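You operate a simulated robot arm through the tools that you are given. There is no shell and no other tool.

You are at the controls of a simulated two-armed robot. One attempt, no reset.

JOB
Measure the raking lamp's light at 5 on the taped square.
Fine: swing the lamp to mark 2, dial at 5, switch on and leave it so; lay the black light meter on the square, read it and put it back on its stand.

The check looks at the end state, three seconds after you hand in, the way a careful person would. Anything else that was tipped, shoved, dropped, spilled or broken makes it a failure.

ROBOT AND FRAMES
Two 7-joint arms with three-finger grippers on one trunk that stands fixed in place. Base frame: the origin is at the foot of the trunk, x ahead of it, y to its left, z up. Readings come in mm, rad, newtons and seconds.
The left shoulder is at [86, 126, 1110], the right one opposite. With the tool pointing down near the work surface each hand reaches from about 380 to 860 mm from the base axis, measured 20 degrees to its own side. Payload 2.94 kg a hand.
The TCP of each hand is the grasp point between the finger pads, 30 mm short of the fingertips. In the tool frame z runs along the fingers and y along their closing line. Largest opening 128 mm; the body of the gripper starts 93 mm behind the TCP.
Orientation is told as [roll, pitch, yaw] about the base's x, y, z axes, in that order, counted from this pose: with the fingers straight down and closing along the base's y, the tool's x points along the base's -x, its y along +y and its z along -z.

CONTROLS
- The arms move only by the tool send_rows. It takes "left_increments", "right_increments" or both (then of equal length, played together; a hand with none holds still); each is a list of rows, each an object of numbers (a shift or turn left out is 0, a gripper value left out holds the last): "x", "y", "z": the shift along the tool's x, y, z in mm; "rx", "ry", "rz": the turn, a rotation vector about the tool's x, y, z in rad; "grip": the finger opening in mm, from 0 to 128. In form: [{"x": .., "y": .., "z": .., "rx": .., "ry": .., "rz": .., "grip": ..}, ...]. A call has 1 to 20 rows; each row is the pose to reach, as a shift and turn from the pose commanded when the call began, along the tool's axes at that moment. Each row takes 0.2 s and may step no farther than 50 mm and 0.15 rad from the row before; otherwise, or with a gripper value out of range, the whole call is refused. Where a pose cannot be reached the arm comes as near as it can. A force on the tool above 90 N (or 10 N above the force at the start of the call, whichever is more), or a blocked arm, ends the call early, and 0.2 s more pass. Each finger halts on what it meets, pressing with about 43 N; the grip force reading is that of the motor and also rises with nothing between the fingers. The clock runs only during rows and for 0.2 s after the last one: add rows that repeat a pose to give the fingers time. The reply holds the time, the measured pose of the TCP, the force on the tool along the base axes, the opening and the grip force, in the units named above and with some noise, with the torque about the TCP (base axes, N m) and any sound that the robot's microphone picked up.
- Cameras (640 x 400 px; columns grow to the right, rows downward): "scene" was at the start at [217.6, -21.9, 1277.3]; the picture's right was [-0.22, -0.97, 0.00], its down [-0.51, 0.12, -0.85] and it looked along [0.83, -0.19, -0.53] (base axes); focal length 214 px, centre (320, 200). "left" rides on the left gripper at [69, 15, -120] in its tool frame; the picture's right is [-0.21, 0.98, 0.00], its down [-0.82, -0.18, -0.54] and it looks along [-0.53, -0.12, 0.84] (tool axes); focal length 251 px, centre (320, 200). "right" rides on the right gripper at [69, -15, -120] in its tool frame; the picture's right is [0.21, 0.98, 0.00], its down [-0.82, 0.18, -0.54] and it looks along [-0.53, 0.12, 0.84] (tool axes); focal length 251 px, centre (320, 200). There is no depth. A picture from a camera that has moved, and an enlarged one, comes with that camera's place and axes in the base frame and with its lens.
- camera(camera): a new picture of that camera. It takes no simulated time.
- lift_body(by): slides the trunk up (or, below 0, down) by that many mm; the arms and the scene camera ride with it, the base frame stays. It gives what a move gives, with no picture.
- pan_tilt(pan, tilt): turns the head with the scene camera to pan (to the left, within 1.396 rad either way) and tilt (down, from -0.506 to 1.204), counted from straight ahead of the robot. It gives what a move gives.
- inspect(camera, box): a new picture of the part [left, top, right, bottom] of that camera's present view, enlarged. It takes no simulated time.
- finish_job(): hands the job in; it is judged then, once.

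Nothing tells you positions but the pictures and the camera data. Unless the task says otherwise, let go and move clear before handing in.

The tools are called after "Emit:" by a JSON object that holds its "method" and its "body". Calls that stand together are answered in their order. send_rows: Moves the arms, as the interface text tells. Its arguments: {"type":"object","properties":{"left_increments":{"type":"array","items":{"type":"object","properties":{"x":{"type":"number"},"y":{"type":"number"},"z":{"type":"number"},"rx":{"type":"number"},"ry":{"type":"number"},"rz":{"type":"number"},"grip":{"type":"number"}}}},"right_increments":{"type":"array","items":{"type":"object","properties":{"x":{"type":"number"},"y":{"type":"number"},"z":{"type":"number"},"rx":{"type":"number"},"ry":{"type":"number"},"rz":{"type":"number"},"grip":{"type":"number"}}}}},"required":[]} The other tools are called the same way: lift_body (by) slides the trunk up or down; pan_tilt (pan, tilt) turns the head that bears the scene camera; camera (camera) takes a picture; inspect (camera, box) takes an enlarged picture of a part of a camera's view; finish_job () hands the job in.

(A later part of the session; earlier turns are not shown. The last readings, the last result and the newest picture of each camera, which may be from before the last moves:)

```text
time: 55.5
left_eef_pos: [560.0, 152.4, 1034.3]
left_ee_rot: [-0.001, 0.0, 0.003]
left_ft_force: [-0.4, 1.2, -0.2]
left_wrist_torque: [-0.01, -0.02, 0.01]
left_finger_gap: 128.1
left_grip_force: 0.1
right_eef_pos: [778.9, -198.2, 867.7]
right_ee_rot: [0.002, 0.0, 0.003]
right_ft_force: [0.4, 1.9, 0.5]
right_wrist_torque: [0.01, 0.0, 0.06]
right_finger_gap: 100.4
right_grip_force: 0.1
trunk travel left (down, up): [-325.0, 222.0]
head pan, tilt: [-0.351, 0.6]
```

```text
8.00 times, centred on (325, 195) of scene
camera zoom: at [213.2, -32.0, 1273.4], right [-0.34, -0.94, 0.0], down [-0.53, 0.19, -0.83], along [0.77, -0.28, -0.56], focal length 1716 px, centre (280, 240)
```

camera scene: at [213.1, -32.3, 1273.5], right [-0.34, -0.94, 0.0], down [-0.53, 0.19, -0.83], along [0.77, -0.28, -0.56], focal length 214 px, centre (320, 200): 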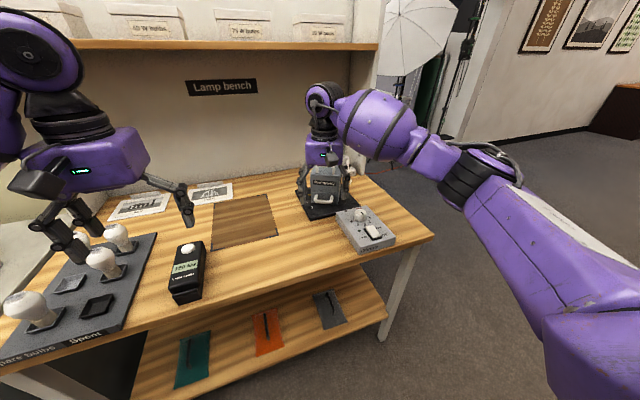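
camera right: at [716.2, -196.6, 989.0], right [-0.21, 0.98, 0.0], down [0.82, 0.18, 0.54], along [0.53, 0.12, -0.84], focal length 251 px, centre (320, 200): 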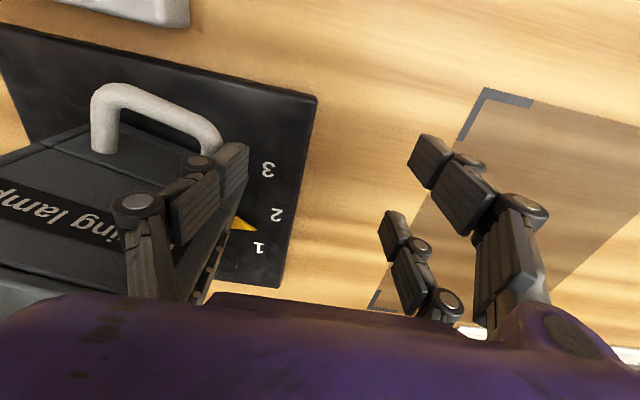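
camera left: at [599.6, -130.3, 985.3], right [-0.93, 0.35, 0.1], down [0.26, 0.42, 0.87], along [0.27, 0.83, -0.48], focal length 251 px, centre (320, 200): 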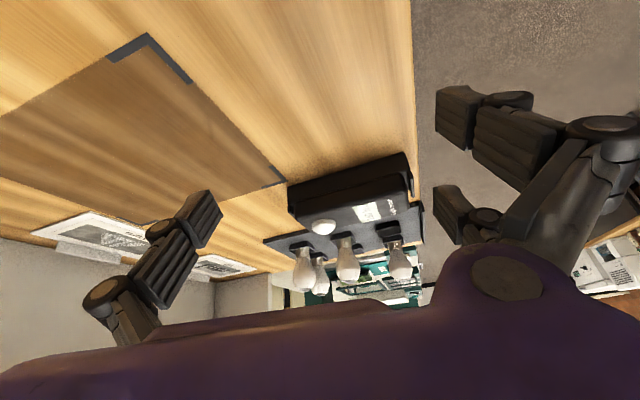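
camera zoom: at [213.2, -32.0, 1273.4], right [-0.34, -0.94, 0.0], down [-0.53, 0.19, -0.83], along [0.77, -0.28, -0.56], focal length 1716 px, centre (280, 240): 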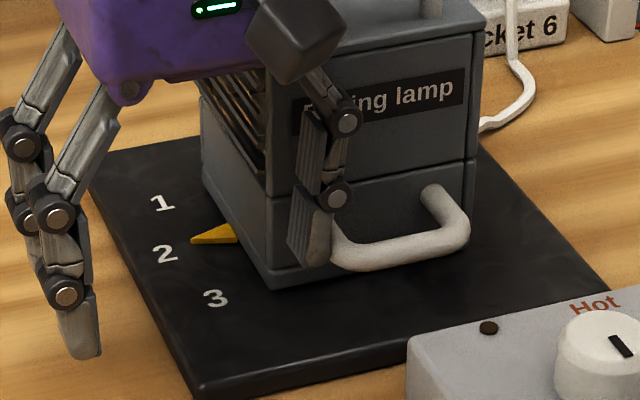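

The pointer now looks aligned with mark 2 within a couple of degrees. I'll back the thumb off to get a clear view.

Emit:
{"method": "send_rows", "body": {"right_increments": [{"y": 5}, {"y": 15}, {"y": 30}, {"y": 50, "z": -10}, {"x": 20, "y": 60, "z": -40}, {"x": 40, "y": 60, "z": -80}]}}

Emit:
{"method": "inspect", "body": {"camera": "right", "box": [0, 40, 320, 300]}}

Emit:
{"method": "inspect", "body": {"camera": "scene", "box": [295, 160, 365, 220]}}

```text
time: 56.9
left_eef_pos: [558.4, 154.5, 1033.8]
left_ee_rot: [-0.001, -0.002, 0.001]
left_ft_force: [-0.1, -0.3, -0.3]
left_wrist_torque: [0.03, 0.0, 0.02]
left_finger_gap: 128.2
left_grip_force: 0.0
right_eef_pos: [737.7, -139.6, 949.6]
right_ee_rot: [0.0, -0.002, 0.0]
right_ft_force: [-0.4, -0.1, -0.4]
right_wrist_torque: [0.02, -0.02, -0.04]
right_finger_gap: 100.0
right_grip_force: 0.0
trunk travel left (down, up): [-325.0, 222.0]
head pan, tilt: [-0.351, 0.6]
```

```text
1.54 times, centred on (160, 170) of right
camera zoom: at [668.7, -154.0, 1069.7], right [-0.21, 0.98, 0.0], down [0.82, 0.18, 0.54], along [0.53, 0.12, -0.84], focal length 387 px, centre (566, 246)
```

zoom: 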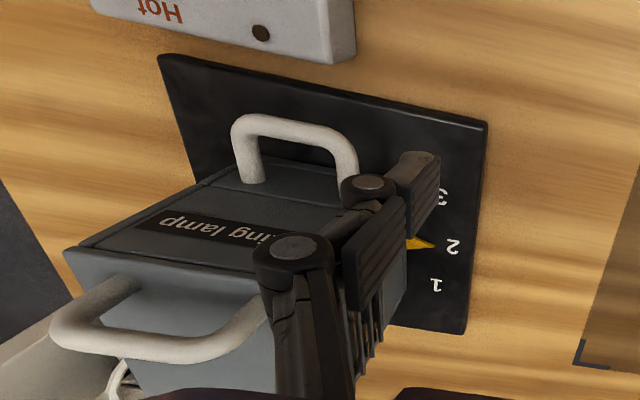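

```text
6.67 times, centred on (330, 190) of scene
camera zoom: at [212.3, -31.9, 1273.6], right [-0.34, -0.94, 0.0], down [-0.53, 0.19, -0.83], along [0.78, -0.28, -0.56], focal length 1430 px, centre (253, 267)
```

zoom: 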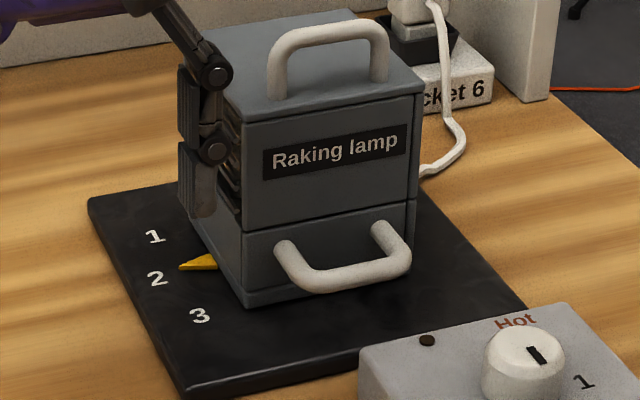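

The lamp now points at mark 2. Next the dial: its axis is near (665.5,-332.5), panel z≈840, knob top z≈867. I'll bring the right hand above it at z≈960.

Emit:
{"method": "send_rows", "body": {"right_increments": [{"x": 14, "y": -38, "z": -4, "grip": 90}, {"x": 28, "y": -77, "z": -8, "grip": 80}, {"x": 43, "y": -116, "z": -10, "grip": 80}, {"x": 58, "y": -155, "z": -10, "grip": 80}, {"x": 72, "y": -193, "z": -10, "grip": 80}]}}

Emit:
{"method": "camera", "body": {"camera": "right"}}

Emit:
{"method": "inspect", "body": {"camera": "scene", "box": [290, 130, 430, 270]}}

```text
time: 58.1
left_eef_pos: [560.5, 152.3, 1033.1]
left_ee_rot: [-0.001, -0.002, 0.003]
left_ft_force: [-0.7, 0.7, -0.5]
left_wrist_torque: [0.0, 0.0, -0.03]
left_finger_gap: 128.2
left_grip_force: 0.1
right_eef_pos: [664.6, -334.6, 957.5]
right_ee_rot: [0.002, -0.002, 0.002]
right_ft_force: [-0.3, -0.2, 0.6]
right_wrist_torque: [0.0, -0.03, -0.04]
right_finger_gap: 79.9
right_grip_force: 0.1
trunk travel left (down, up): [-325.0, 222.0]
head pan, tilt: [-0.351, 0.6]
```

```text
taken
camera right: at [595.8, -348.5, 1078.1], right [-0.22, 0.98, 0.0], down [0.82, 0.18, 0.54], along [0.53, 0.12, -0.84], focal length 251 px, centre (320, 200)
```

right: 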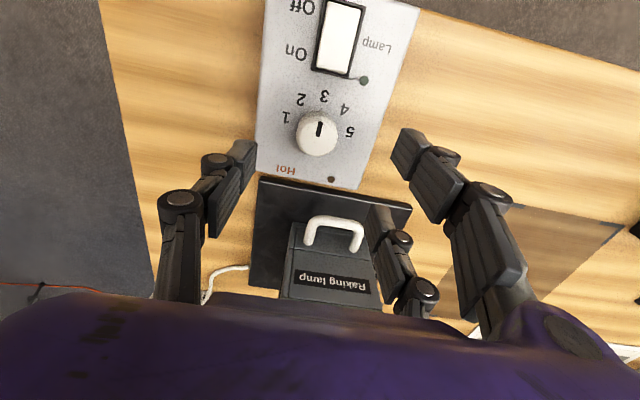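

```text
2.86 times, centred on (360, 200) of scene
camera zoom: at [212.7, -33.0, 1273.5], right [-0.34, -0.94, 0.0], down [-0.53, 0.2, -0.83], along [0.78, -0.28, -0.56], focal length 613 px, centre (206, 200)
```

zoom: 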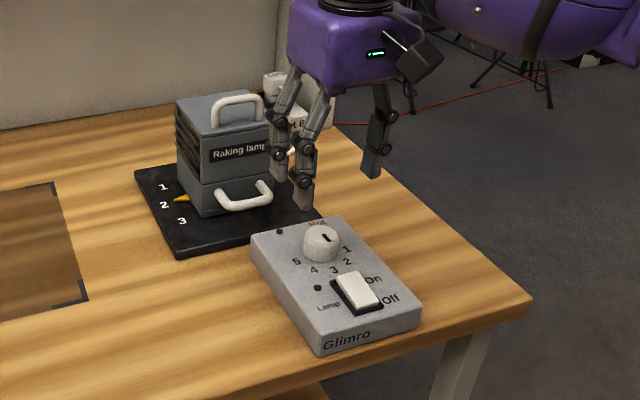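

I'll zoom from the right camera to centre the hand precisely on the knob.

Emit:
{"method": "inspect", "body": {"camera": "right", "box": [290, 105, 350, 165]}}

Emit:
{"method": "inspect", "body": {"camera": "right", "box": [290, 0, 390, 90]}}

```text
6.67 times, centred on (320, 135) of right
camera zoom: at [595.8, -348.5, 1078.1], right [-0.22, 0.98, 0.0], down [0.82, 0.18, 0.54], along [0.53, 0.12, -0.84], focal length 1676 px, centre (320, 633)
```

zoom: 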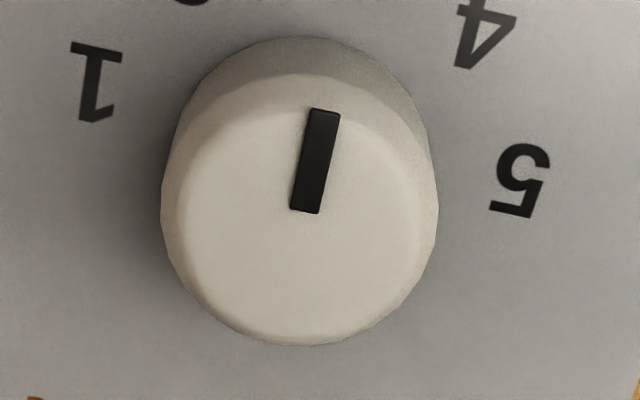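

```text
4.44 times, centred on (340, 45) of right
camera zoom: at [595.8, -348.5, 1078.1], right [-0.22, 0.98, 0.0], down [0.82, 0.18, 0.54], along [0.53, 0.12, -0.84], focal length 1118 px, centre (231, 889)
```

zoom: 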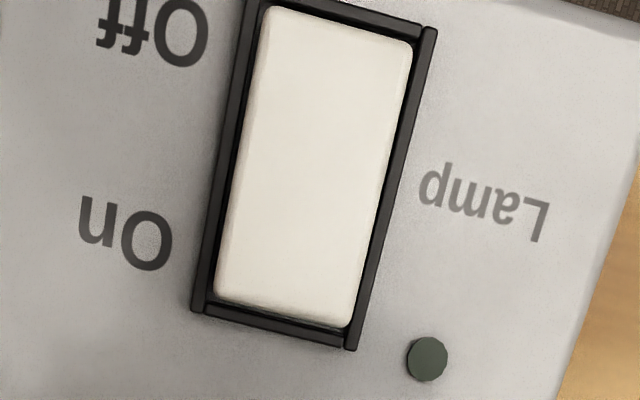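

The knob is about 2.5 mm to the −y side of the tool axis. Before descending I'll test in free air that the wrist can turn from yaw 0 to −1.6.

Emit:
{"method": "send_rows", "body": {"right_increments": [{"y": -2.5, "rz": 0.15}, {"y": -2.5, "rz": 0.3}, {"y": -2.5, "rz": 0.45}, {"y": -2.5, "rz": 0.6}, {"y": -2.5, "rz": 0.75}, {"y": -2.5, "rz": 0.9}, {"y": -2.5, "rz": 1.05}, {"y": -2.5, "rz": 1.2}, {"y": -2.5, "rz": 1.35}, {"y": -2.5, "rz": 1.5}, {"y": -2.5, "rz": 1.6}]}}

Emit:
{"method": "camera", "body": {"camera": "right"}}

Emit:
{"method": "camera", "body": {"camera": "scene"}}

```text
time: 60.5
left_eef_pos: [560.3, 152.4, 1032.5]
left_ee_rot: [0.0, -0.001, 0.002]
left_ft_force: [-0.2, 0.4, -0.8]
left_wrist_torque: [-0.01, 0.04, 0.0]
left_finger_gap: 128.3
left_grip_force: 0.0
right_eef_pos: [666.0, -335.2, 958.1]
right_ee_rot: [0.002, 0.0, -1.602]
right_ft_force: [0.3, 0.4, 0.1]
right_wrist_torque: [0.04, 0.01, -0.01]
right_finger_gap: 79.9
right_grip_force: 0.1
trunk travel left (down, up): [-325.0, 222.0]
head pan, tilt: [-0.351, 0.6]
```

```text
taken
camera right: at [652.9, -265.0, 1078.8], right [0.98, 0.18, 0.0], down [0.15, -0.83, 0.54], along [0.1, -0.53, -0.84], focal length 251 px, centre (320, 200)
```

right: 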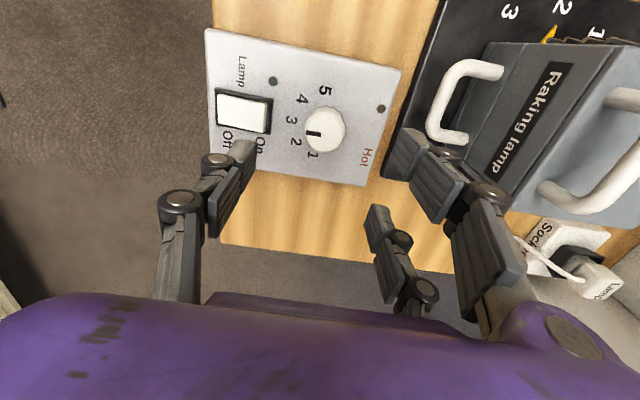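

```text
taken
camera scene: at [213.2, -32.2, 1273.4], right [-0.34, -0.94, 0.0], down [-0.53, 0.19, -0.83], along [0.77, -0.28, -0.56], focal length 214 px, centre (320, 200)
```

scene: 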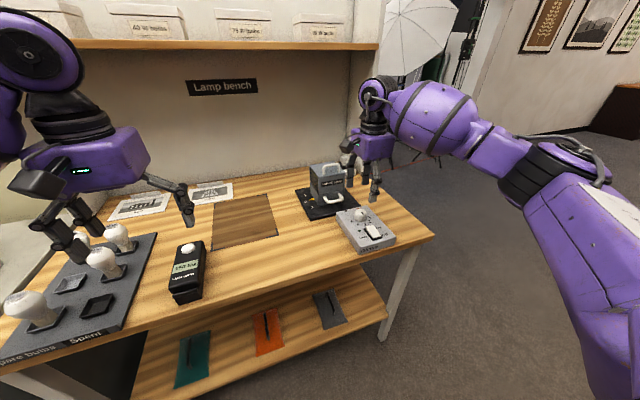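

The wrist can turn that far. I'll check the centring of the knob from this angle too.

Emit:
{"method": "inspect", "body": {"camera": "right", "box": [290, 105, 350, 165]}}

```text
6.67 times, centred on (320, 135) of right
camera zoom: at [652.9, -265.0, 1078.8], right [0.98, 0.18, 0.0], down [0.15, -0.83, 0.54], along [0.1, -0.53, -0.84], focal length 1676 px, centre (320, 633)
```

zoom: 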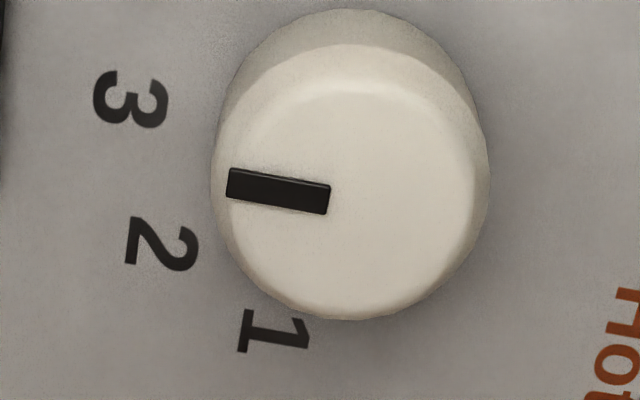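

From both views, the knob axis lies about (+3.6, +0.5) mm from the current hand axis. I'll correct that while turning back to yaw 0, with the fingers at 70.

Emit:
{"method": "send_rows", "body": {"right_increments": [{"x": 0.6, "y": 3.6, "rz": -0.15, "grip": 70}, {"x": 0.6, "y": 3.6, "rz": -0.3}, {"x": 0.6, "y": 3.6, "rz": -0.45}, {"x": 0.6, "y": 3.6, "rz": -0.6}, {"x": 0.6, "y": 3.6, "rz": -0.75}, {"x": 0.6, "y": 3.6, "rz": -0.9}, {"x": 0.6, "y": 3.6, "rz": -1.05}, {"x": 0.6, "y": 3.6, "rz": -1.2}, {"x": 0.6, "y": 3.6, "rz": -1.35}, {"x": 0.6, "y": 3.6, "rz": -1.5}, {"x": 0.6, "y": 3.6, "rz": -1.6}]}}

Emit:
{"method": "inspect", "body": {"camera": "right", "box": [290, 105, 350, 165]}}

```text
time: 62.9
left_eef_pos: [560.5, 153.2, 1033.1]
left_ee_rot: [0.0, 0.001, 0.001]
left_ft_force: [0.0, -0.5, -1.6]
left_wrist_torque: [0.04, -0.01, 0.0]
left_finger_gap: 127.8
left_grip_force: 0.0
right_eef_pos: [670.5, -333.6, 959.0]
right_ee_rot: [-0.001, -0.003, 0.002]
right_ft_force: [0.1, 0.4, 0.3]
right_wrist_torque: [0.03, -0.01, 0.01]
right_finger_gap: 70.0
right_grip_force: 0.0
trunk travel left (down, up): [-325.0, 222.0]
head pan, tilt: [-0.351, 0.6]
```

```text
6.67 times, centred on (320, 135) of right
camera zoom: at [600.7, -348.9, 1078.9], right [-0.22, 0.98, 0.0], down [0.82, 0.18, 0.54], along [0.53, 0.12, -0.84], focal length 1676 px, centre (320, 633)
```

zoom: 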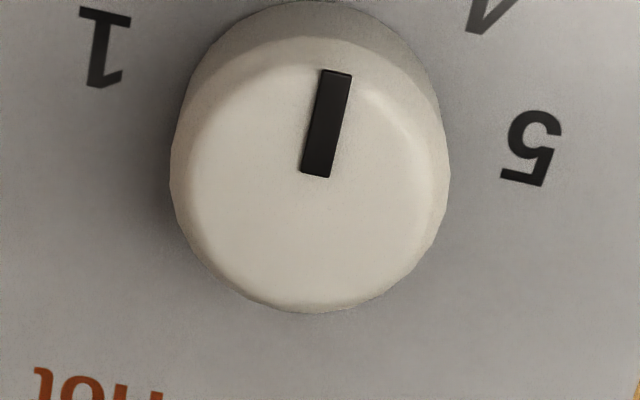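

Nearly centred; I'll correct by (−0.8, −1.5) and go down in stages to z≈880.

Emit:
{"method": "send_rows", "body": {"right_increments": [{"x": 0.8, "y": -1.5, "z": 15}, {"x": 0.8, "y": -1.5, "z": 30}, {"x": 0.8, "y": -1.5, "z": 45}, {"x": 0.8, "y": -1.5, "z": 58}]}}

Emit:
{"method": "camera", "body": {"camera": "right"}}

Emit:
{"method": "inspect", "body": {"camera": "scene", "box": [320, 160, 410, 260]}}

```text
time: 63.9
left_eef_pos: [560.0, 153.2, 1033.1]
left_ee_rot: [-0.001, -0.001, 0.001]
left_ft_force: [-0.3, 0.0, -0.5]
left_wrist_torque: [0.02, -0.05, 0.03]
left_finger_gap: 127.7
left_grip_force: 0.1
right_eef_pos: [668.8, -336.8, 900.6]
right_ee_rot: [0.003, -0.002, 0.0]
right_ft_force: [-0.5, 0.1, 0.6]
right_wrist_torque: [-0.01, -0.03, 0.01]
right_finger_gap: 69.9
right_grip_force: 0.1
trunk travel left (down, up): [-325.0, 222.0]
head pan, tilt: [-0.351, 0.6]
```

```text
taken
camera right: at [600.2, -350.9, 1020.9], right [-0.21, 0.98, 0.0], down [0.82, 0.18, 0.54], along [0.53, 0.12, -0.84], focal length 251 px, centre (320, 200)
```

right: 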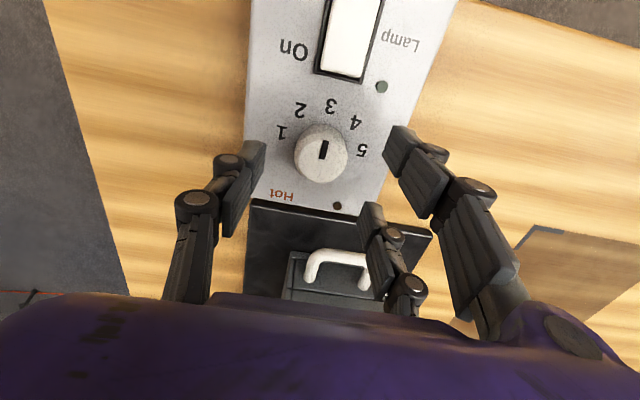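

```text
4.00 times, centred on (365, 210) of scene
camera zoom: at [213.3, -32.2, 1273.4], right [-0.34, -0.94, 0.0], down [-0.53, 0.19, -0.82], along [0.77, -0.28, -0.57], focal length 858 px, centre (140, 160)
```

zoom: 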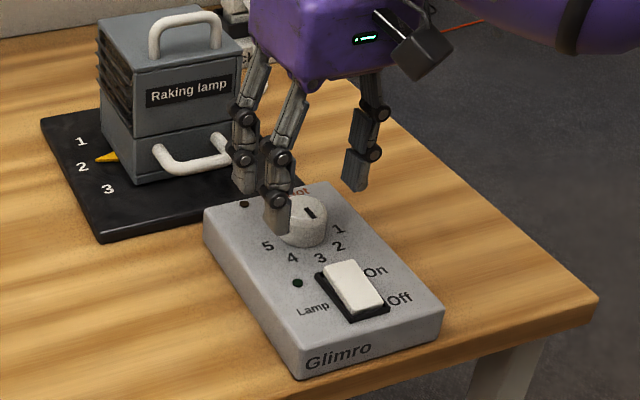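

Emit:
{"method": "inspect", "body": {"camera": "right", "box": [285, 115, 365, 195]}}

Emit:
{"method": "inspect", "body": {"camera": "scene", "box": [340, 180, 390, 230]}}

```text
5.00 times, centred on (325, 155) of right
camera zoom: at [600.2, -350.9, 1020.9], right [-0.21, 0.98, 0.0], down [0.82, 0.18, 0.54], along [0.53, 0.12, -0.84], focal length 1257 px, centre (295, 425)
```

zoom: 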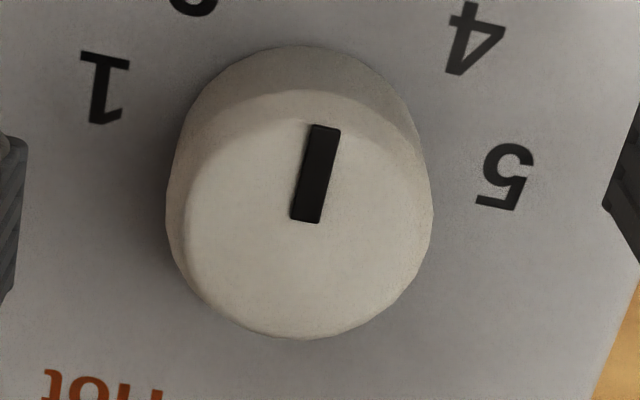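

```text
8.00 times, centred on (365, 205) of scene
camera zoom: at [213.3, -32.2, 1273.4], right [-0.34, -0.94, 0.0], down [-0.53, 0.19, -0.82], along [0.77, -0.28, -0.57], focal length 1716 px, centre (-40, 160)
```

zoom: 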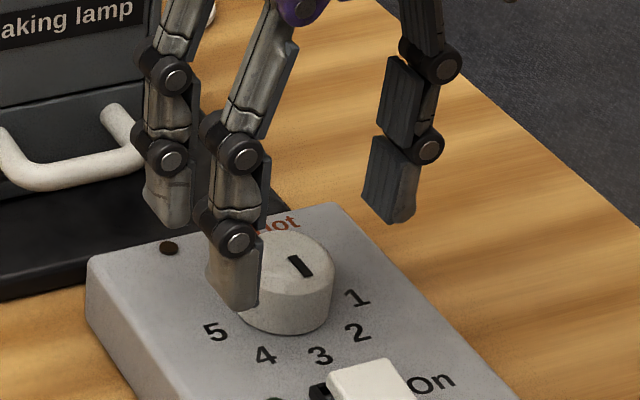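

Well centred. Down another 24 mm so the tips are about 6 mm over the panel.

Emit:
{"method": "send_rows", "body": {"right_increments": [{"x": 0.5, "z": 8}, {"x": 0.5, "z": 16}, {"x": 0.5, "z": 24}]}}

Emit:
{"method": "inspect", "body": {"camera": "right", "box": [230, 80, 430, 240]}}

Emit:
{"method": "inspect", "body": {"camera": "scene", "box": [340, 180, 390, 230]}}

```text
time: 64.7
left_eef_pos: [559.7, 153.1, 1032.8]
left_ee_rot: [0.002, 0.0, 0.001]
left_ft_force: [0.8, 0.7, 0.0]
left_wrist_torque: [0.02, 0.01, -0.02]
left_finger_gap: 128.0
left_grip_force: 0.1
right_eef_pos: [668.5, -335.9, 877.3]
right_ee_rot: [0.001, 0.001, -0.002]
right_ft_force: [0.0, -0.7, 0.2]
right_wrist_torque: [-0.01, 0.0, 0.0]
right_finger_gap: 69.9
right_grip_force: 0.1
trunk travel left (down, up): [-325.0, 222.0]
head pan, tilt: [-0.351, 0.6]
```

```text
2.50 times, centred on (330, 160) of right
camera zoom: at [599.7, -350.4, 996.7], right [-0.22, 0.98, 0.0], down [0.82, 0.18, 0.54], along [0.53, 0.12, -0.84], focal length 629 px, centre (295, 300)
```

zoom: 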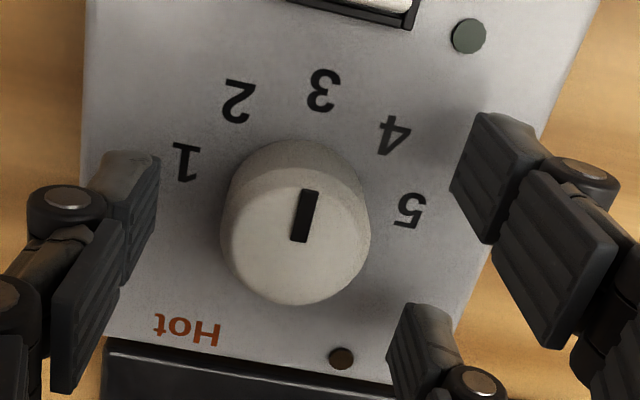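

```text
8.00 times, centred on (365, 205) of scene
camera zoom: at [213.4, -32.3, 1273.4], right [-0.34, -0.94, 0.0], down [-0.53, 0.19, -0.82], along [0.77, -0.28, -0.57], focal length 1716 px, centre (-40, 160)
```

zoom: 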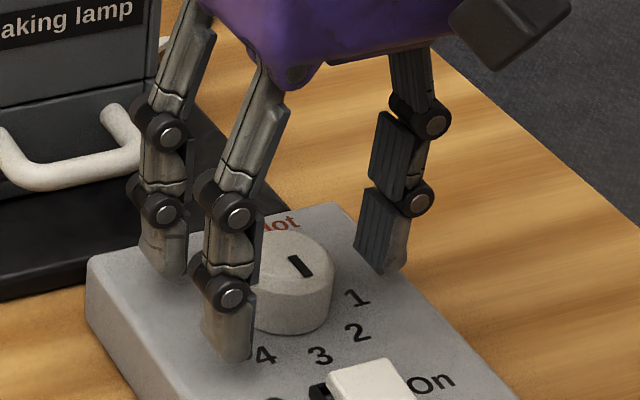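

The fingers straddle the knob. I'll close in small steps, watching the opening and forces.

Emit:
{"method": "send_rows", "body": {"right_increments": [{"grip": 60}, {"grip": 50}, {"grip": 44}, {"grip": 44}]}}

Emit:
{"method": "send_rows", "body": {"right_increments": [{"grip": 41}, {"grip": 40}, {"grip": 40}]}}

Emit:
{"method": "send_rows", "body": {"right_increments": [{"grip": 38}, {"grip": 38}]}}

Emit:
{"method": "inspect", "body": {"camera": "right", "box": [230, 80, 430, 240]}}

```text
time: 65.7
left_eef_pos: [560.9, 153.8, 1033.1]
left_ee_rot: [-0.001, 0.0, 0.002]
left_ft_force: [0.0, -0.5, -0.1]
left_wrist_torque: [0.0, 0.03, -0.01]
left_finger_gap: 127.9
left_grip_force: 0.3
right_eef_pos: [669.0, -336.7, 876.6]
right_ee_rot: [-0.001, -0.001, -0.002]
right_ft_force: [0.0, 0.6, 0.0]
right_wrist_torque: [-0.02, 0.04, 0.02]
right_finger_gap: 44.0
right_grip_force: 0.0
trunk travel left (down, up): [-325.0, 222.0]
head pan, tilt: [-0.351, 0.6]
```

```text
time: 66.5
left_eef_pos: [559.8, 153.4, 1033.1]
left_ee_rot: [0.0, 0.0, 0.003]
left_ft_force: [-0.4, -0.3, 0.3]
left_wrist_torque: [-0.01, -0.01, 0.0]
left_finger_gap: 128.1
left_grip_force: 0.0
right_eef_pos: [669.2, -336.4, 877.4]
right_ee_rot: [0.0, -0.003, 0.0]
right_ft_force: [-0.1, 0.3, -0.3]
right_wrist_torque: [-0.03, 0.03, 0.02]
right_finger_gap: 40.0
right_grip_force: 0.1
trunk travel left (down, up): [-325.0, 222.0]
head pan, tilt: [-0.351, 0.6]
```

```text
time: 67.1
left_eef_pos: [560.9, 152.9, 1032.4]
left_ee_rot: [0.001, 0.001, 0.003]
left_ft_force: [1.4, -0.6, -0.4]
left_wrist_torque: [-0.01, 0.02, 0.02]
left_finger_gap: 128.0
left_grip_force: 0.1
right_eef_pos: [668.9, -335.7, 877.5]
right_ee_rot: [0.0, -0.002, 0.001]
right_ft_force: [0.3, -0.1, -0.7]
right_wrist_torque: [0.03, 0.04, 0.02]
right_finger_gap: 38.0
right_grip_force: 0.1
trunk travel left (down, up): [-325.0, 222.0]
head pan, tilt: [-0.351, 0.6]
```

```text
2.50 times, centred on (330, 160) of right
camera zoom: at [599.6, -350.4, 997.1], right [-0.21, 0.98, 0.0], down [0.82, 0.18, 0.54], along [0.53, 0.12, -0.84], focal length 629 px, centre (295, 300)
```

zoom: 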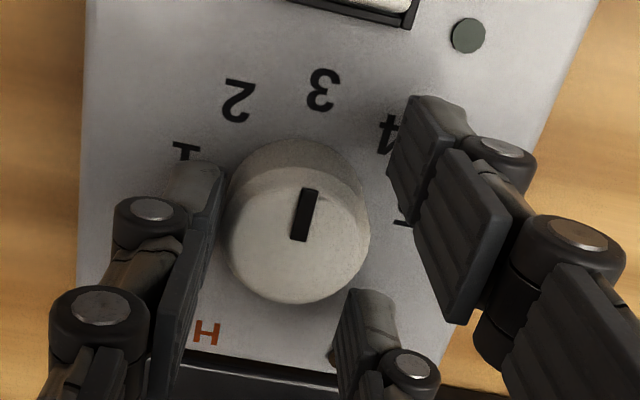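

No contact yet at 38 mm; I continue closing by small steps.

Emit:
{"method": "send_rows", "body": {"right_increments": [{"grip": 36}, {"grip": 36}]}}

Emit:
{"method": "send_rows", "body": {"right_increments": [{"grip": 34.5}, {"grip": 34.5}]}}

Emit:
{"method": "send_rows", "body": {"right_increments": [{"grip": 33}, {"grip": 33}]}}

Emit:
{"method": "inspect", "body": {"camera": "right", "box": [230, 80, 430, 240]}}

```text
time: 67.7
left_eef_pos: [560.1, 153.0, 1032.9]
left_ee_rot: [-0.002, 0.0, 0.002]
left_ft_force: [-0.7, 0.9, -0.7]
left_wrist_torque: [0.0, 0.04, -0.02]
left_finger_gap: 128.1
left_grip_force: 0.1
right_eef_pos: [669.7, -334.9, 877.6]
right_ee_rot: [-0.001, 0.001, 0.0]
right_ft_force: [0.3, -0.3, 0.4]
right_wrist_torque: [-0.03, 0.0, -0.03]
right_finger_gap: 35.9
right_grip_force: 0.0
trunk travel left (down, up): [-325.0, 222.0]
head pan, tilt: [-0.351, 0.6]
```

```text
time: 68.3
left_eef_pos: [559.7, 153.4, 1032.7]
left_ee_rot: [0.001, 0.0, 0.002]
left_ft_force: [0.0, 0.4, 0.3]
left_wrist_torque: [-0.04, -0.01, 0.01]
left_finger_gap: 127.9
left_grip_force: 0.2
right_eef_pos: [669.2, -335.5, 876.8]
right_ee_rot: [0.001, 0.0, 0.0]
right_ft_force: [-0.2, 0.1, 0.6]
right_wrist_torque: [-0.03, 0.0, 0.0]
right_finger_gap: 34.7
right_grip_force: 0.7
trunk travel left (down, up): [-325.0, 222.0]
head pan, tilt: [-0.351, 0.6]
```

```text
time: 68.9
left_eef_pos: [560.7, 153.9, 1033.3]
left_ee_rot: [0.0, -0.001, 0.001]
left_ft_force: [0.2, 0.4, 0.1]
left_wrist_torque: [0.03, -0.03, -0.02]
left_finger_gap: 128.0
left_grip_force: 0.1
right_eef_pos: [669.0, -335.8, 877.0]
right_ee_rot: [0.0, -0.001, 0.0]
right_ft_force: [-0.8, -1.2, 0.3]
right_wrist_torque: [-0.06, 0.0, 0.01]
right_finger_gap: 34.0
right_grip_force: 1.2
trunk travel left (down, up): [-325.0, 222.0]
head pan, tilt: [-0.351, 0.6]
```

```text
2.50 times, centred on (330, 160) of right
camera zoom: at [599.6, -350.6, 997.1], right [-0.21, 0.98, 0.0], down [0.82, 0.18, 0.54], along [0.53, 0.12, -0.84], focal length 629 px, centre (295, 300)
```

zoom: 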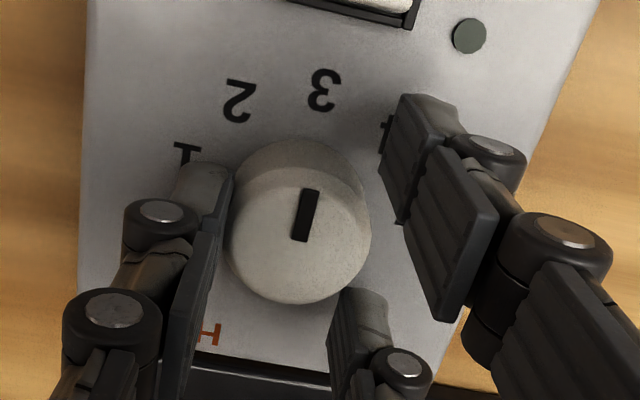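

Contact started near 34.5 mm. I'll close a bit more to see if the contact is two-sided.

Emit:
{"method": "send_rows", "body": {"right_increments": [{"grip": 30}, {"grip": 30}, {"grip": 30}]}}

Emit:
{"method": "inspect", "body": {"camera": "right", "box": [230, 80, 430, 240]}}

```text
time: 69.7
left_eef_pos: [560.0, 152.9, 1032.7]
left_ee_rot: [0.001, 0.001, 0.001]
left_ft_force: [-0.4, 0.6, -0.3]
left_wrist_torque: [0.03, -0.01, -0.01]
left_finger_gap: 128.1
left_grip_force: 0.2
right_eef_pos: [669.9, -336.0, 876.2]
right_ee_rot: [-0.001, -0.002, 0.0]
right_ft_force: [0.6, -4.9, 0.7]
right_wrist_torque: [-0.15, 0.02, -0.04]
right_finger_gap: 33.3
right_grip_force: 2.5
trunk travel left (down, up): [-325.0, 222.0]
head pan, tilt: [-0.351, 0.6]
```

```text
2.50 times, centred on (330, 160) of right
camera zoom: at [599.6, -351.0, 997.1], right [-0.21, 0.98, 0.0], down [0.82, 0.18, 0.54], along [0.53, 0.12, -0.84], focal length 629 px, centre (295, 300)
```

zoom: 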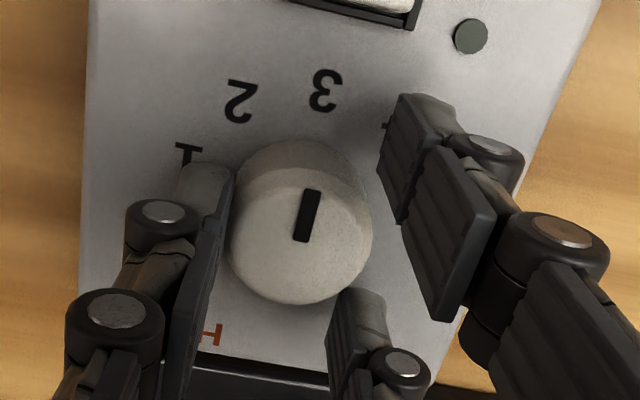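

The contact is on the thumb only: the two prongs straddle the knob at ±27 mm, so a tripod grip is needed. I'll open slightly, shift the hand 5 mm toward −y, and close again.

Emit:
{"method": "send_rows", "body": {"right_increments": [{"grip": 44}, {"y": -2.6, "grip": 44}, {"y": -5.2, "grip": 44}, {"y": -5.2, "grip": 36}, {"y": -5.2, "grip": 30}, {"y": -5.2, "grip": 30}]}}

Emit:
{"method": "send_rows", "body": {"right_increments": [{"grip": 26}, {"grip": 26}]}}

Emit:
{"method": "inspect", "body": {"camera": "right", "box": [230, 80, 430, 240]}}

```text
time: 71.1
left_eef_pos: [560.5, 153.4, 1032.7]
left_ee_rot: [0.0, 0.001, 0.001]
left_ft_force: [0.7, -0.4, 0.1]
left_wrist_torque: [0.0, 0.03, -0.01]
left_finger_gap: 127.9
left_grip_force: 0.0
right_eef_pos: [669.8, -340.7, 877.1]
right_ee_rot: [0.0, -0.002, 0.0]
right_ft_force: [-0.2, 0.4, 0.1]
right_wrist_torque: [-0.01, 0.0, 0.0]
right_finger_gap: 29.5
right_grip_force: 0.1
trunk travel left (down, up): [-325.0, 222.0]
head pan, tilt: [-0.351, 0.6]
```

```text
time: 71.7
left_eef_pos: [561.0, 154.3, 1034.0]
left_ee_rot: [0.0, -0.001, 0.001]
left_ft_force: [0.6, 1.1, 0.5]
left_wrist_torque: [-0.02, 0.01, 0.02]
left_finger_gap: 127.9
left_grip_force: 0.1
right_eef_pos: [670.3, -340.5, 876.7]
right_ee_rot: [-0.001, -0.001, -0.001]
right_ft_force: [-0.4, -0.8, -0.3]
right_wrist_torque: [-0.02, 0.0, -0.03]
right_finger_gap: 26.0
right_grip_force: 0.1
trunk travel left (down, up): [-325.0, 222.0]
head pan, tilt: [-0.351, 0.6]
```

```text
2.50 times, centred on (330, 160) of right
camera zoom: at [600.0, -355.6, 997.2], right [-0.21, 0.98, 0.0], down [0.82, 0.18, 0.54], along [0.53, 0.12, -0.84], focal length 629 px, centre (295, 300)
```

zoom: 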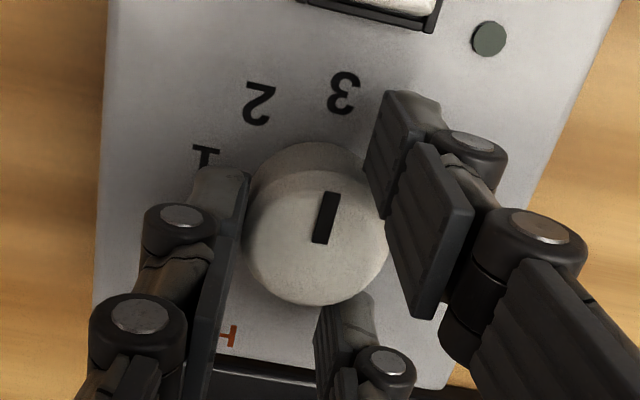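

Emit:
{"method": "send_rows", "body": {"right_increments": [{"grip": 24}, {"grip": 24}]}}

Emit:
{"method": "send_rows", "body": {"right_increments": [{"grip": 22}, {"grip": 22}]}}

Emit:
{"method": "send_rows", "body": {"right_increments": [{"grip": 19}, {"grip": 19}]}}

Emit:
{"method": "inspect", "body": {"camera": "right", "box": [230, 80, 430, 240]}}

```text
time: 72.3
left_eef_pos: [559.1, 153.4, 1032.8]
left_ee_rot: [0.0, 0.001, 0.001]
left_ft_force: [0.1, -0.7, 0.0]
left_wrist_torque: [-0.01, 0.03, 0.04]
left_finger_gap: 128.0
left_grip_force: 0.1
right_eef_pos: [670.8, -340.2, 877.8]
right_ee_rot: [0.0, -0.002, 0.001]
right_ft_force: [1.7, 1.2, 0.1]
right_wrist_torque: [0.05, -0.04, 0.0]
right_finger_gap: 24.7
right_grip_force: 0.5
trunk travel left (down, up): [-325.0, 222.0]
head pan, tilt: [-0.351, 0.6]
```

```text
time: 72.9
left_eef_pos: [560.7, 154.1, 1033.1]
left_ee_rot: [0.0, 0.0, 0.003]
left_ft_force: [0.0, 0.2, -0.1]
left_wrist_torque: [-0.03, 0.05, -0.02]
left_finger_gap: 127.9
left_grip_force: 0.0
right_eef_pos: [670.2, -341.1, 876.9]
right_ee_rot: [0.0, -0.003, 0.0]
right_ft_force: [5.1, 0.0, 2.5]
right_wrist_torque: [-0.06, -0.17, 0.04]
right_finger_gap: 24.0
right_grip_force: 6.1
trunk travel left (down, up): [-325.0, 222.0]
head pan, tilt: [-0.351, 0.6]
```

```text
time: 73.5
left_eef_pos: [560.8, 153.5, 1033.3]
left_ee_rot: [0.0, 0.0, 0.003]
left_ft_force: [0.5, -0.1, 0.6]
left_wrist_torque: [0.0, -0.02, 0.05]
left_finger_gap: 128.0
left_grip_force: 0.0
right_eef_pos: [670.9, -343.2, 876.7]
right_ee_rot: [0.001, -0.004, -0.002]
right_ft_force: [12.8, -6.5, 4.6]
right_wrist_torque: [-0.43, -0.18, -0.08]
right_finger_gap: 20.6
right_grip_force: 45.5
trunk travel left (down, up): [-325.0, 222.0]
head pan, tilt: [-0.351, 0.6]
```

```text
2.50 times, centred on (330, 160) of right
camera zoom: at [600.8, -356.7, 997.2], right [-0.21, 0.98, 0.0], down [0.82, 0.18, 0.54], along [0.53, 0.11, -0.84], focal length 629 px, centre (295, 300)
```

zoom: 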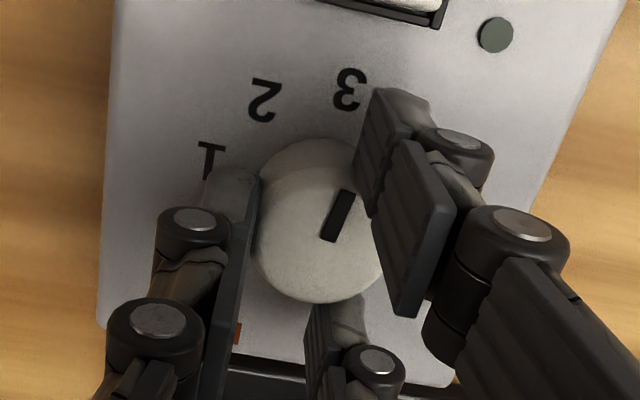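

The grip holds the knob firmly and has already nudged it slightly clockwise. I'll ease the grip a little, re-centre by 1 mm, and turn 0.3 rad clockwise about the knob's axis.

Emit:
{"method": "send_rows", "body": {"right_increments": [{"x": -1, "grip": 22}, {"x": -1, "grip": 22}, {"x": -0.4, "y": 0.0, "rz": 0.1, "grip": 21.5}, {"x": 0.2, "y": 0.1, "rz": 0.2, "grip": 21.5}, {"x": 0.8, "y": 0.3, "rz": 0.3, "grip": 21.5}]}}

Emit:
{"method": "inspect", "body": {"camera": "right", "box": [230, 80, 430, 240]}}

Emit:
{"method": "inspect", "body": {"camera": "scene", "box": [340, 180, 400, 240]}}

```text
time: 74.7
left_eef_pos: [561.0, 153.1, 1032.5]
left_ee_rot: [0.0, 0.0, 0.001]
left_ft_force: [-0.1, 0.4, -0.2]
left_wrist_torque: [0.03, 0.03, -0.02]
left_finger_gap: 127.7
left_grip_force: 0.1
right_eef_pos: [668.9, -340.5, 876.6]
right_ee_rot: [0.002, 0.001, -0.299]
right_ft_force: [4.3, -4.9, 1.2]
right_wrist_torque: [-0.12, -0.15, -0.02]
right_finger_gap: 23.4
right_grip_force: 1.0
trunk travel left (down, up): [-325.0, 222.0]
head pan, tilt: [-0.351, 0.6]
```

```text
2.50 times, centred on (330, 160) of right
camera zoom: at [597.8, -334.5, 996.5], right [0.08, 1.0, 0.0], down [0.84, -0.07, 0.54], along [0.54, -0.04, -0.84], focal length 629 px, centre (295, 300)
```

zoom: 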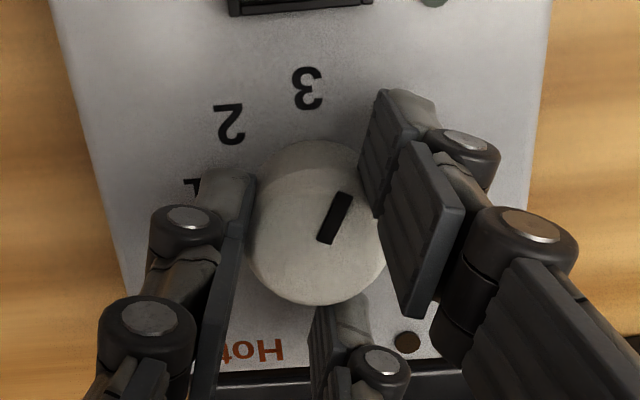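

```text
6.67 times, centred on (370, 210) of scene
camera zoom: at [213.7, -32.8, 1273.3], right [-0.34, -0.94, 0.0], down [-0.53, 0.19, -0.82], along [0.77, -0.28, -0.57], focal length 1430 px, centre (-13, 133)
```

zoom: 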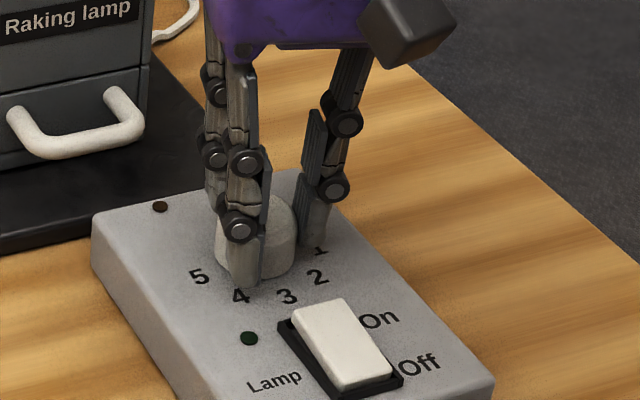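

The knob follows the hand (now about 25° from 3 toward 5). I'll turn another ~1.05 rad clockwise.

Emit:
{"method": "send_rows", "body": {"right_increments": [{"x": 0.7, "y": 0.0, "rz": 0.12, "grip": 21}, {"x": 1.4, "y": 0.2, "rz": 0.24, "grip": 21}, {"x": 2.1, "y": 0.4, "rz": 0.36, "grip": 21}, {"x": 2.75, "y": 0.7, "rz": 0.48, "grip": 21}, {"x": 3.4, "y": 1.0, "rz": 0.6, "grip": 21}, {"x": 3.9, "y": 1.5, "rz": 0.72, "grip": 21}, {"x": 4.4, "y": 2.0, "rz": 0.84, "grip": 21}, {"x": 4.9, "y": 2.5, "rz": 0.96, "grip": 21}, {"x": 5.15, "y": 2.95, "rz": 1.04, "grip": 21}]}}

Emit:
{"method": "inspect", "body": {"camera": "right", "box": [230, 80, 430, 240]}}

Emit:
{"method": "inspect", "body": {"camera": "scene", "box": [340, 180, 400, 240]}}

```text
time: 76.7
left_eef_pos: [560.1, 152.9, 1032.8]
left_ee_rot: [0.0, -0.001, 0.002]
left_ft_force: [0.4, -0.1, 0.1]
left_wrist_torque: [-0.01, 0.03, 0.02]
left_finger_gap: 128.0
left_grip_force: 0.0
right_eef_pos: [664.6, -337.1, 876.9]
right_ee_rot: [0.002, 0.0, -1.341]
right_ft_force: [2.1, -8.2, 3.8]
right_wrist_torque: [-0.36, -0.05, 0.07]
right_finger_gap: 22.7
right_grip_force: 18.9
trunk travel left (down, up): [-325.0, 222.0]
head pan, tilt: [-0.351, 0.6]
```

```text
2.50 times, centred on (330, 160) of right
camera zoom: at [633.5, -272.3, 997.1], right [0.9, 0.43, 0.0], down [0.36, -0.76, 0.54], along [0.23, -0.49, -0.84], focal length 629 px, centre (295, 300)
```

zoom: 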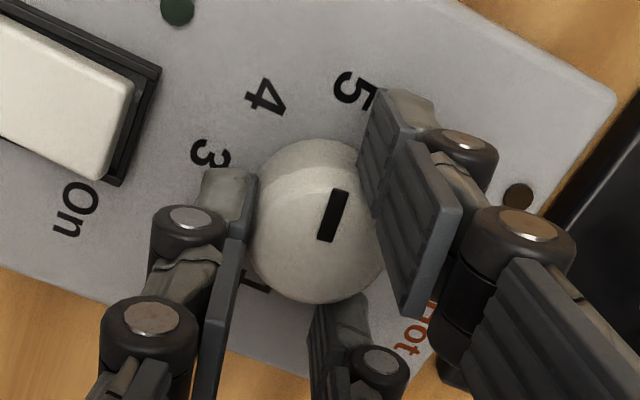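

```text
6.67 times, centred on (370, 210) of scene
camera zoom: at [213.3, -32.7, 1273.4], right [-0.34, -0.94, 0.0], down [-0.53, 0.19, -0.82], along [0.77, -0.28, -0.57], focal length 1430 px, centre (-13, 133)
```

zoom: 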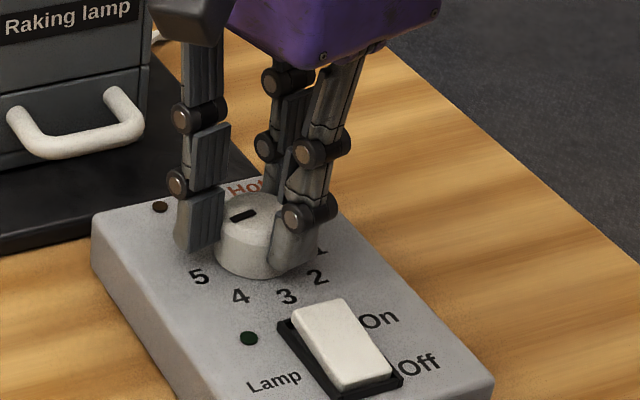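

The pointer is now close to 5. I'll zoom in to measure how much is left.

Emit:
{"method": "inspect", "body": {"camera": "scene", "box": [355, 190, 385, 220]}}

Emit:
{"method": "inspect", "body": {"camera": "right", "box": [295, 110, 365, 210]}}

```text
13.33 times, centred on (370, 205) of scene
camera zoom: at [213.3, -32.7, 1273.4], right [-0.34, -0.94, 0.0], down [-0.53, 0.19, -0.82], along [0.77, -0.28, -0.57], focal length 2860 px, centre (-347, 133)
```

zoom: 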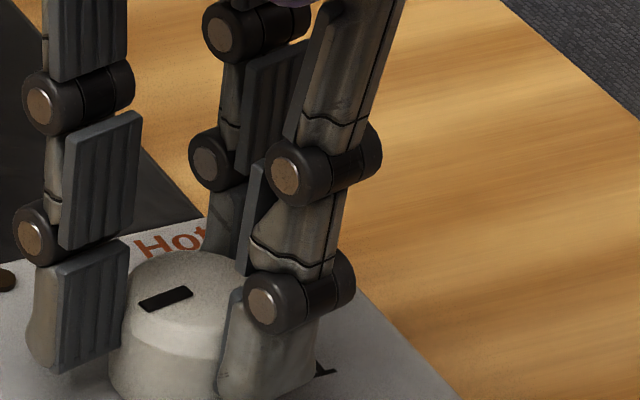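

```text
4.00 times, centred on (330, 160) of right
camera zoom: at [633.5, -272.3, 997.1], right [0.9, 0.43, 0.0], down [0.36, -0.76, 0.54], along [0.23, -0.49, -0.84], focal length 1006 px, centre (280, 360)
```

zoom: 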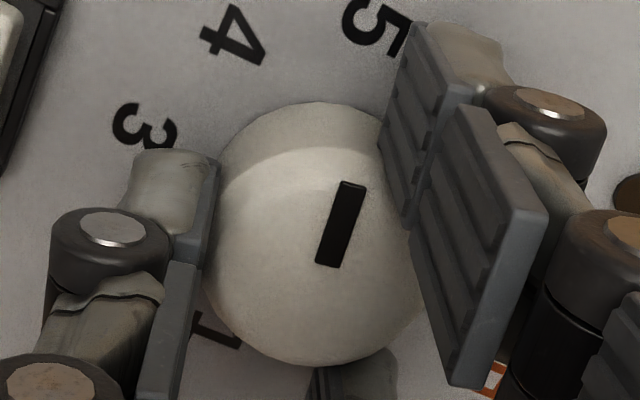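

Emit:
{"method": "inspect", "body": {"camera": "scene", "box": [362, 207, 378, 219]}}

Emit:
{"method": "inspect", "body": {"camera": "right", "box": [315, 130, 345, 170]}}

```text
16.00 times, centred on (370, 213) of scene
camera zoom: at [213.3, -32.7, 1273.4], right [-0.34, -0.94, 0.0], down [-0.53, 0.19, -0.82], along [0.77, -0.28, -0.57], focal length 3432 px, centre (-480, -8)
```

zoom: 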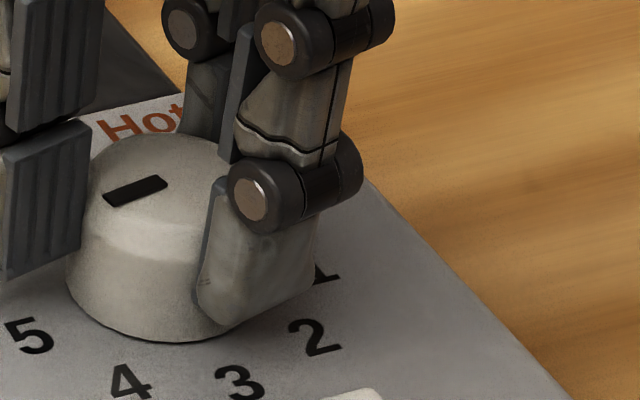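

```text
10.00 times, centred on (330, 150) of right
camera zoom: at [633.5, -272.3, 997.1], right [0.9, 0.43, 0.0], down [0.36, -0.76, 0.54], along [0.23, -0.49, -0.84], focal length 2514 px, centre (220, 700)
```

zoom: 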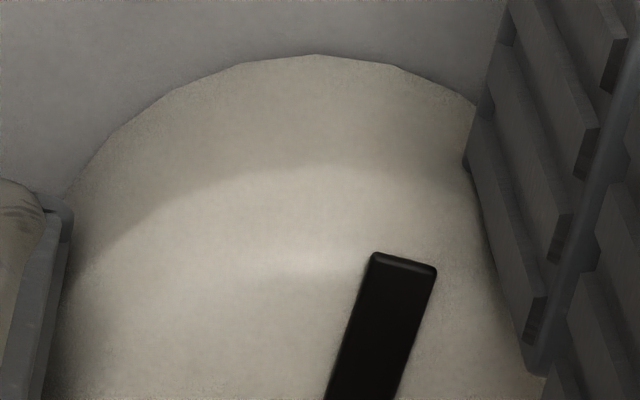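

Both views agree the pointer is ~11° short of 5. Turning 0.2 rad more.

Emit:
{"method": "send_rows", "body": {"right_increments": [{"x": 0.6, "rz": 0.1, "grip": 21}, {"x": 1.2, "y": 0.1, "rz": 0.2, "grip": 21}, {"x": 1.2, "y": 0.1, "rz": 0.2, "grip": 21}]}}

Emit:
{"method": "inspect", "body": {"camera": "scene", "box": [362, 207, 378, 219]}}

Emit:
{"method": "inspect", "body": {"camera": "right", "box": [295, 110, 365, 210]}}

```text
time: 77.5
left_eef_pos: [559.7, 153.2, 1032.9]
left_ee_rot: [0.0, 0.001, 0.002]
left_ft_force: [0.2, -0.3, 0.1]
left_wrist_torque: [0.0, 0.01, 0.01]
left_finger_gap: 128.3
left_grip_force: 0.1
right_eef_pos: [664.2, -335.1, 876.3]
right_ee_rot: [0.002, -0.001, -1.541]
right_ft_force: [1.0, -6.1, 2.7]
right_wrist_torque: [-0.24, 0.0, -0.05]
right_finger_gap: 22.0
right_grip_force: 0.9
trunk travel left (down, up): [-325.0, 222.0]
head pan, tilt: [-0.351, 0.6]
```

```text
16.00 times, centred on (370, 213) of scene
camera zoom: at [213.1, -32.7, 1273.4], right [-0.34, -0.94, 0.0], down [-0.53, 0.19, -0.83], along [0.77, -0.28, -0.56], focal length 3432 px, centre (-480, -8)
```

zoom: 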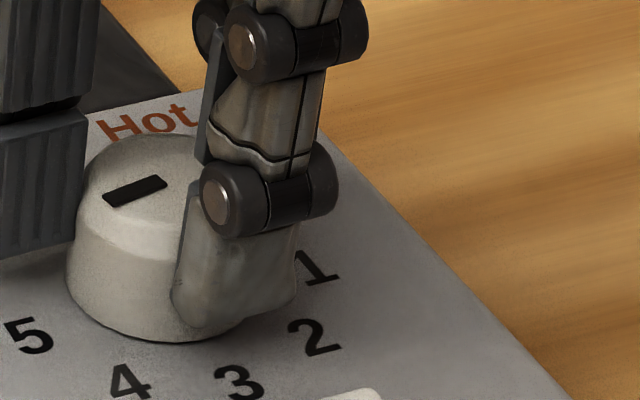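

```text
4.00 times, centred on (330, 160) of right
camera zoom: at [646.5, -266.4, 996.8], right [0.97, 0.24, 0.0], down [0.2, -0.82, 0.54], along [0.13, -0.52, -0.84], focal length 1006 px, centre (280, 360)
```

zoom: 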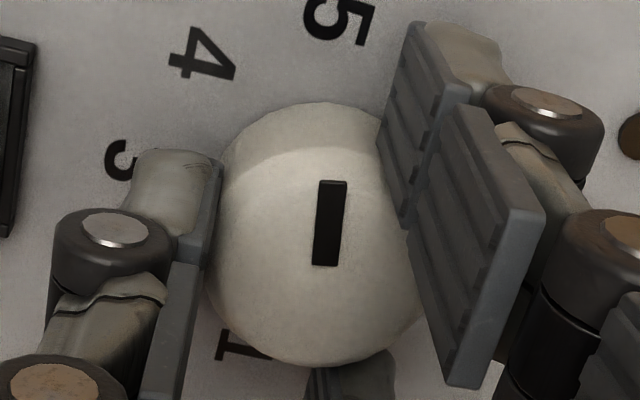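

The knob slipped in a light grip during that last turn (grip force fell to 1 N). I'll tighten and turn again, watching the torque.

Emit:
{"method": "send_rows", "body": {"right_increments": [{"grip": 19}, {"grip": 18}, {"grip": 18}]}}

Emit:
{"method": "inspect", "body": {"camera": "right", "box": [295, 110, 365, 210]}}

```text
time: 78.3
left_eef_pos: [560.1, 152.7, 1034.8]
left_ee_rot: [0.0, 0.0, 0.001]
left_ft_force: [-0.7, -0.5, -0.1]
left_wrist_torque: [-0.01, 0.01, 0.0]
left_finger_gap: 127.9
left_grip_force: 0.1
right_eef_pos: [664.1, -334.7, 877.3]
right_ee_rot: [0.001, 0.0, -1.54]
right_ft_force: [-1.2, -6.3, 0.9]
right_wrist_torque: [-0.16, -0.05, -0.01]
right_finger_gap: 20.7
right_grip_force: 45.3
trunk travel left (down, up): [-325.0, 222.0]
head pan, tilt: [-0.351, 0.6]
```

```text
4.00 times, centred on (330, 160) of right
camera zoom: at [646.2, -266.5, 996.7], right [0.97, 0.24, 0.0], down [0.21, -0.82, 0.54], along [0.13, -0.52, -0.84], focal length 1006 px, centre (280, 360)
```

zoom: 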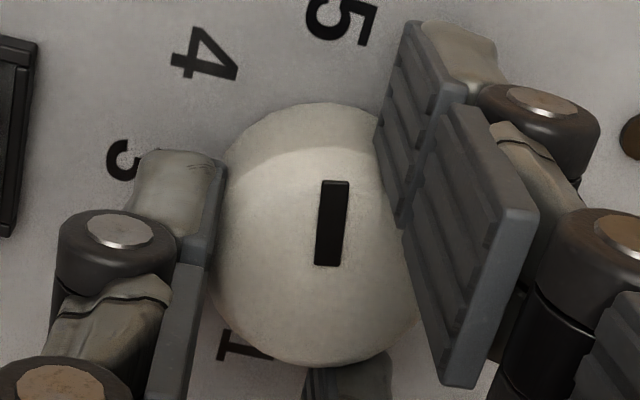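

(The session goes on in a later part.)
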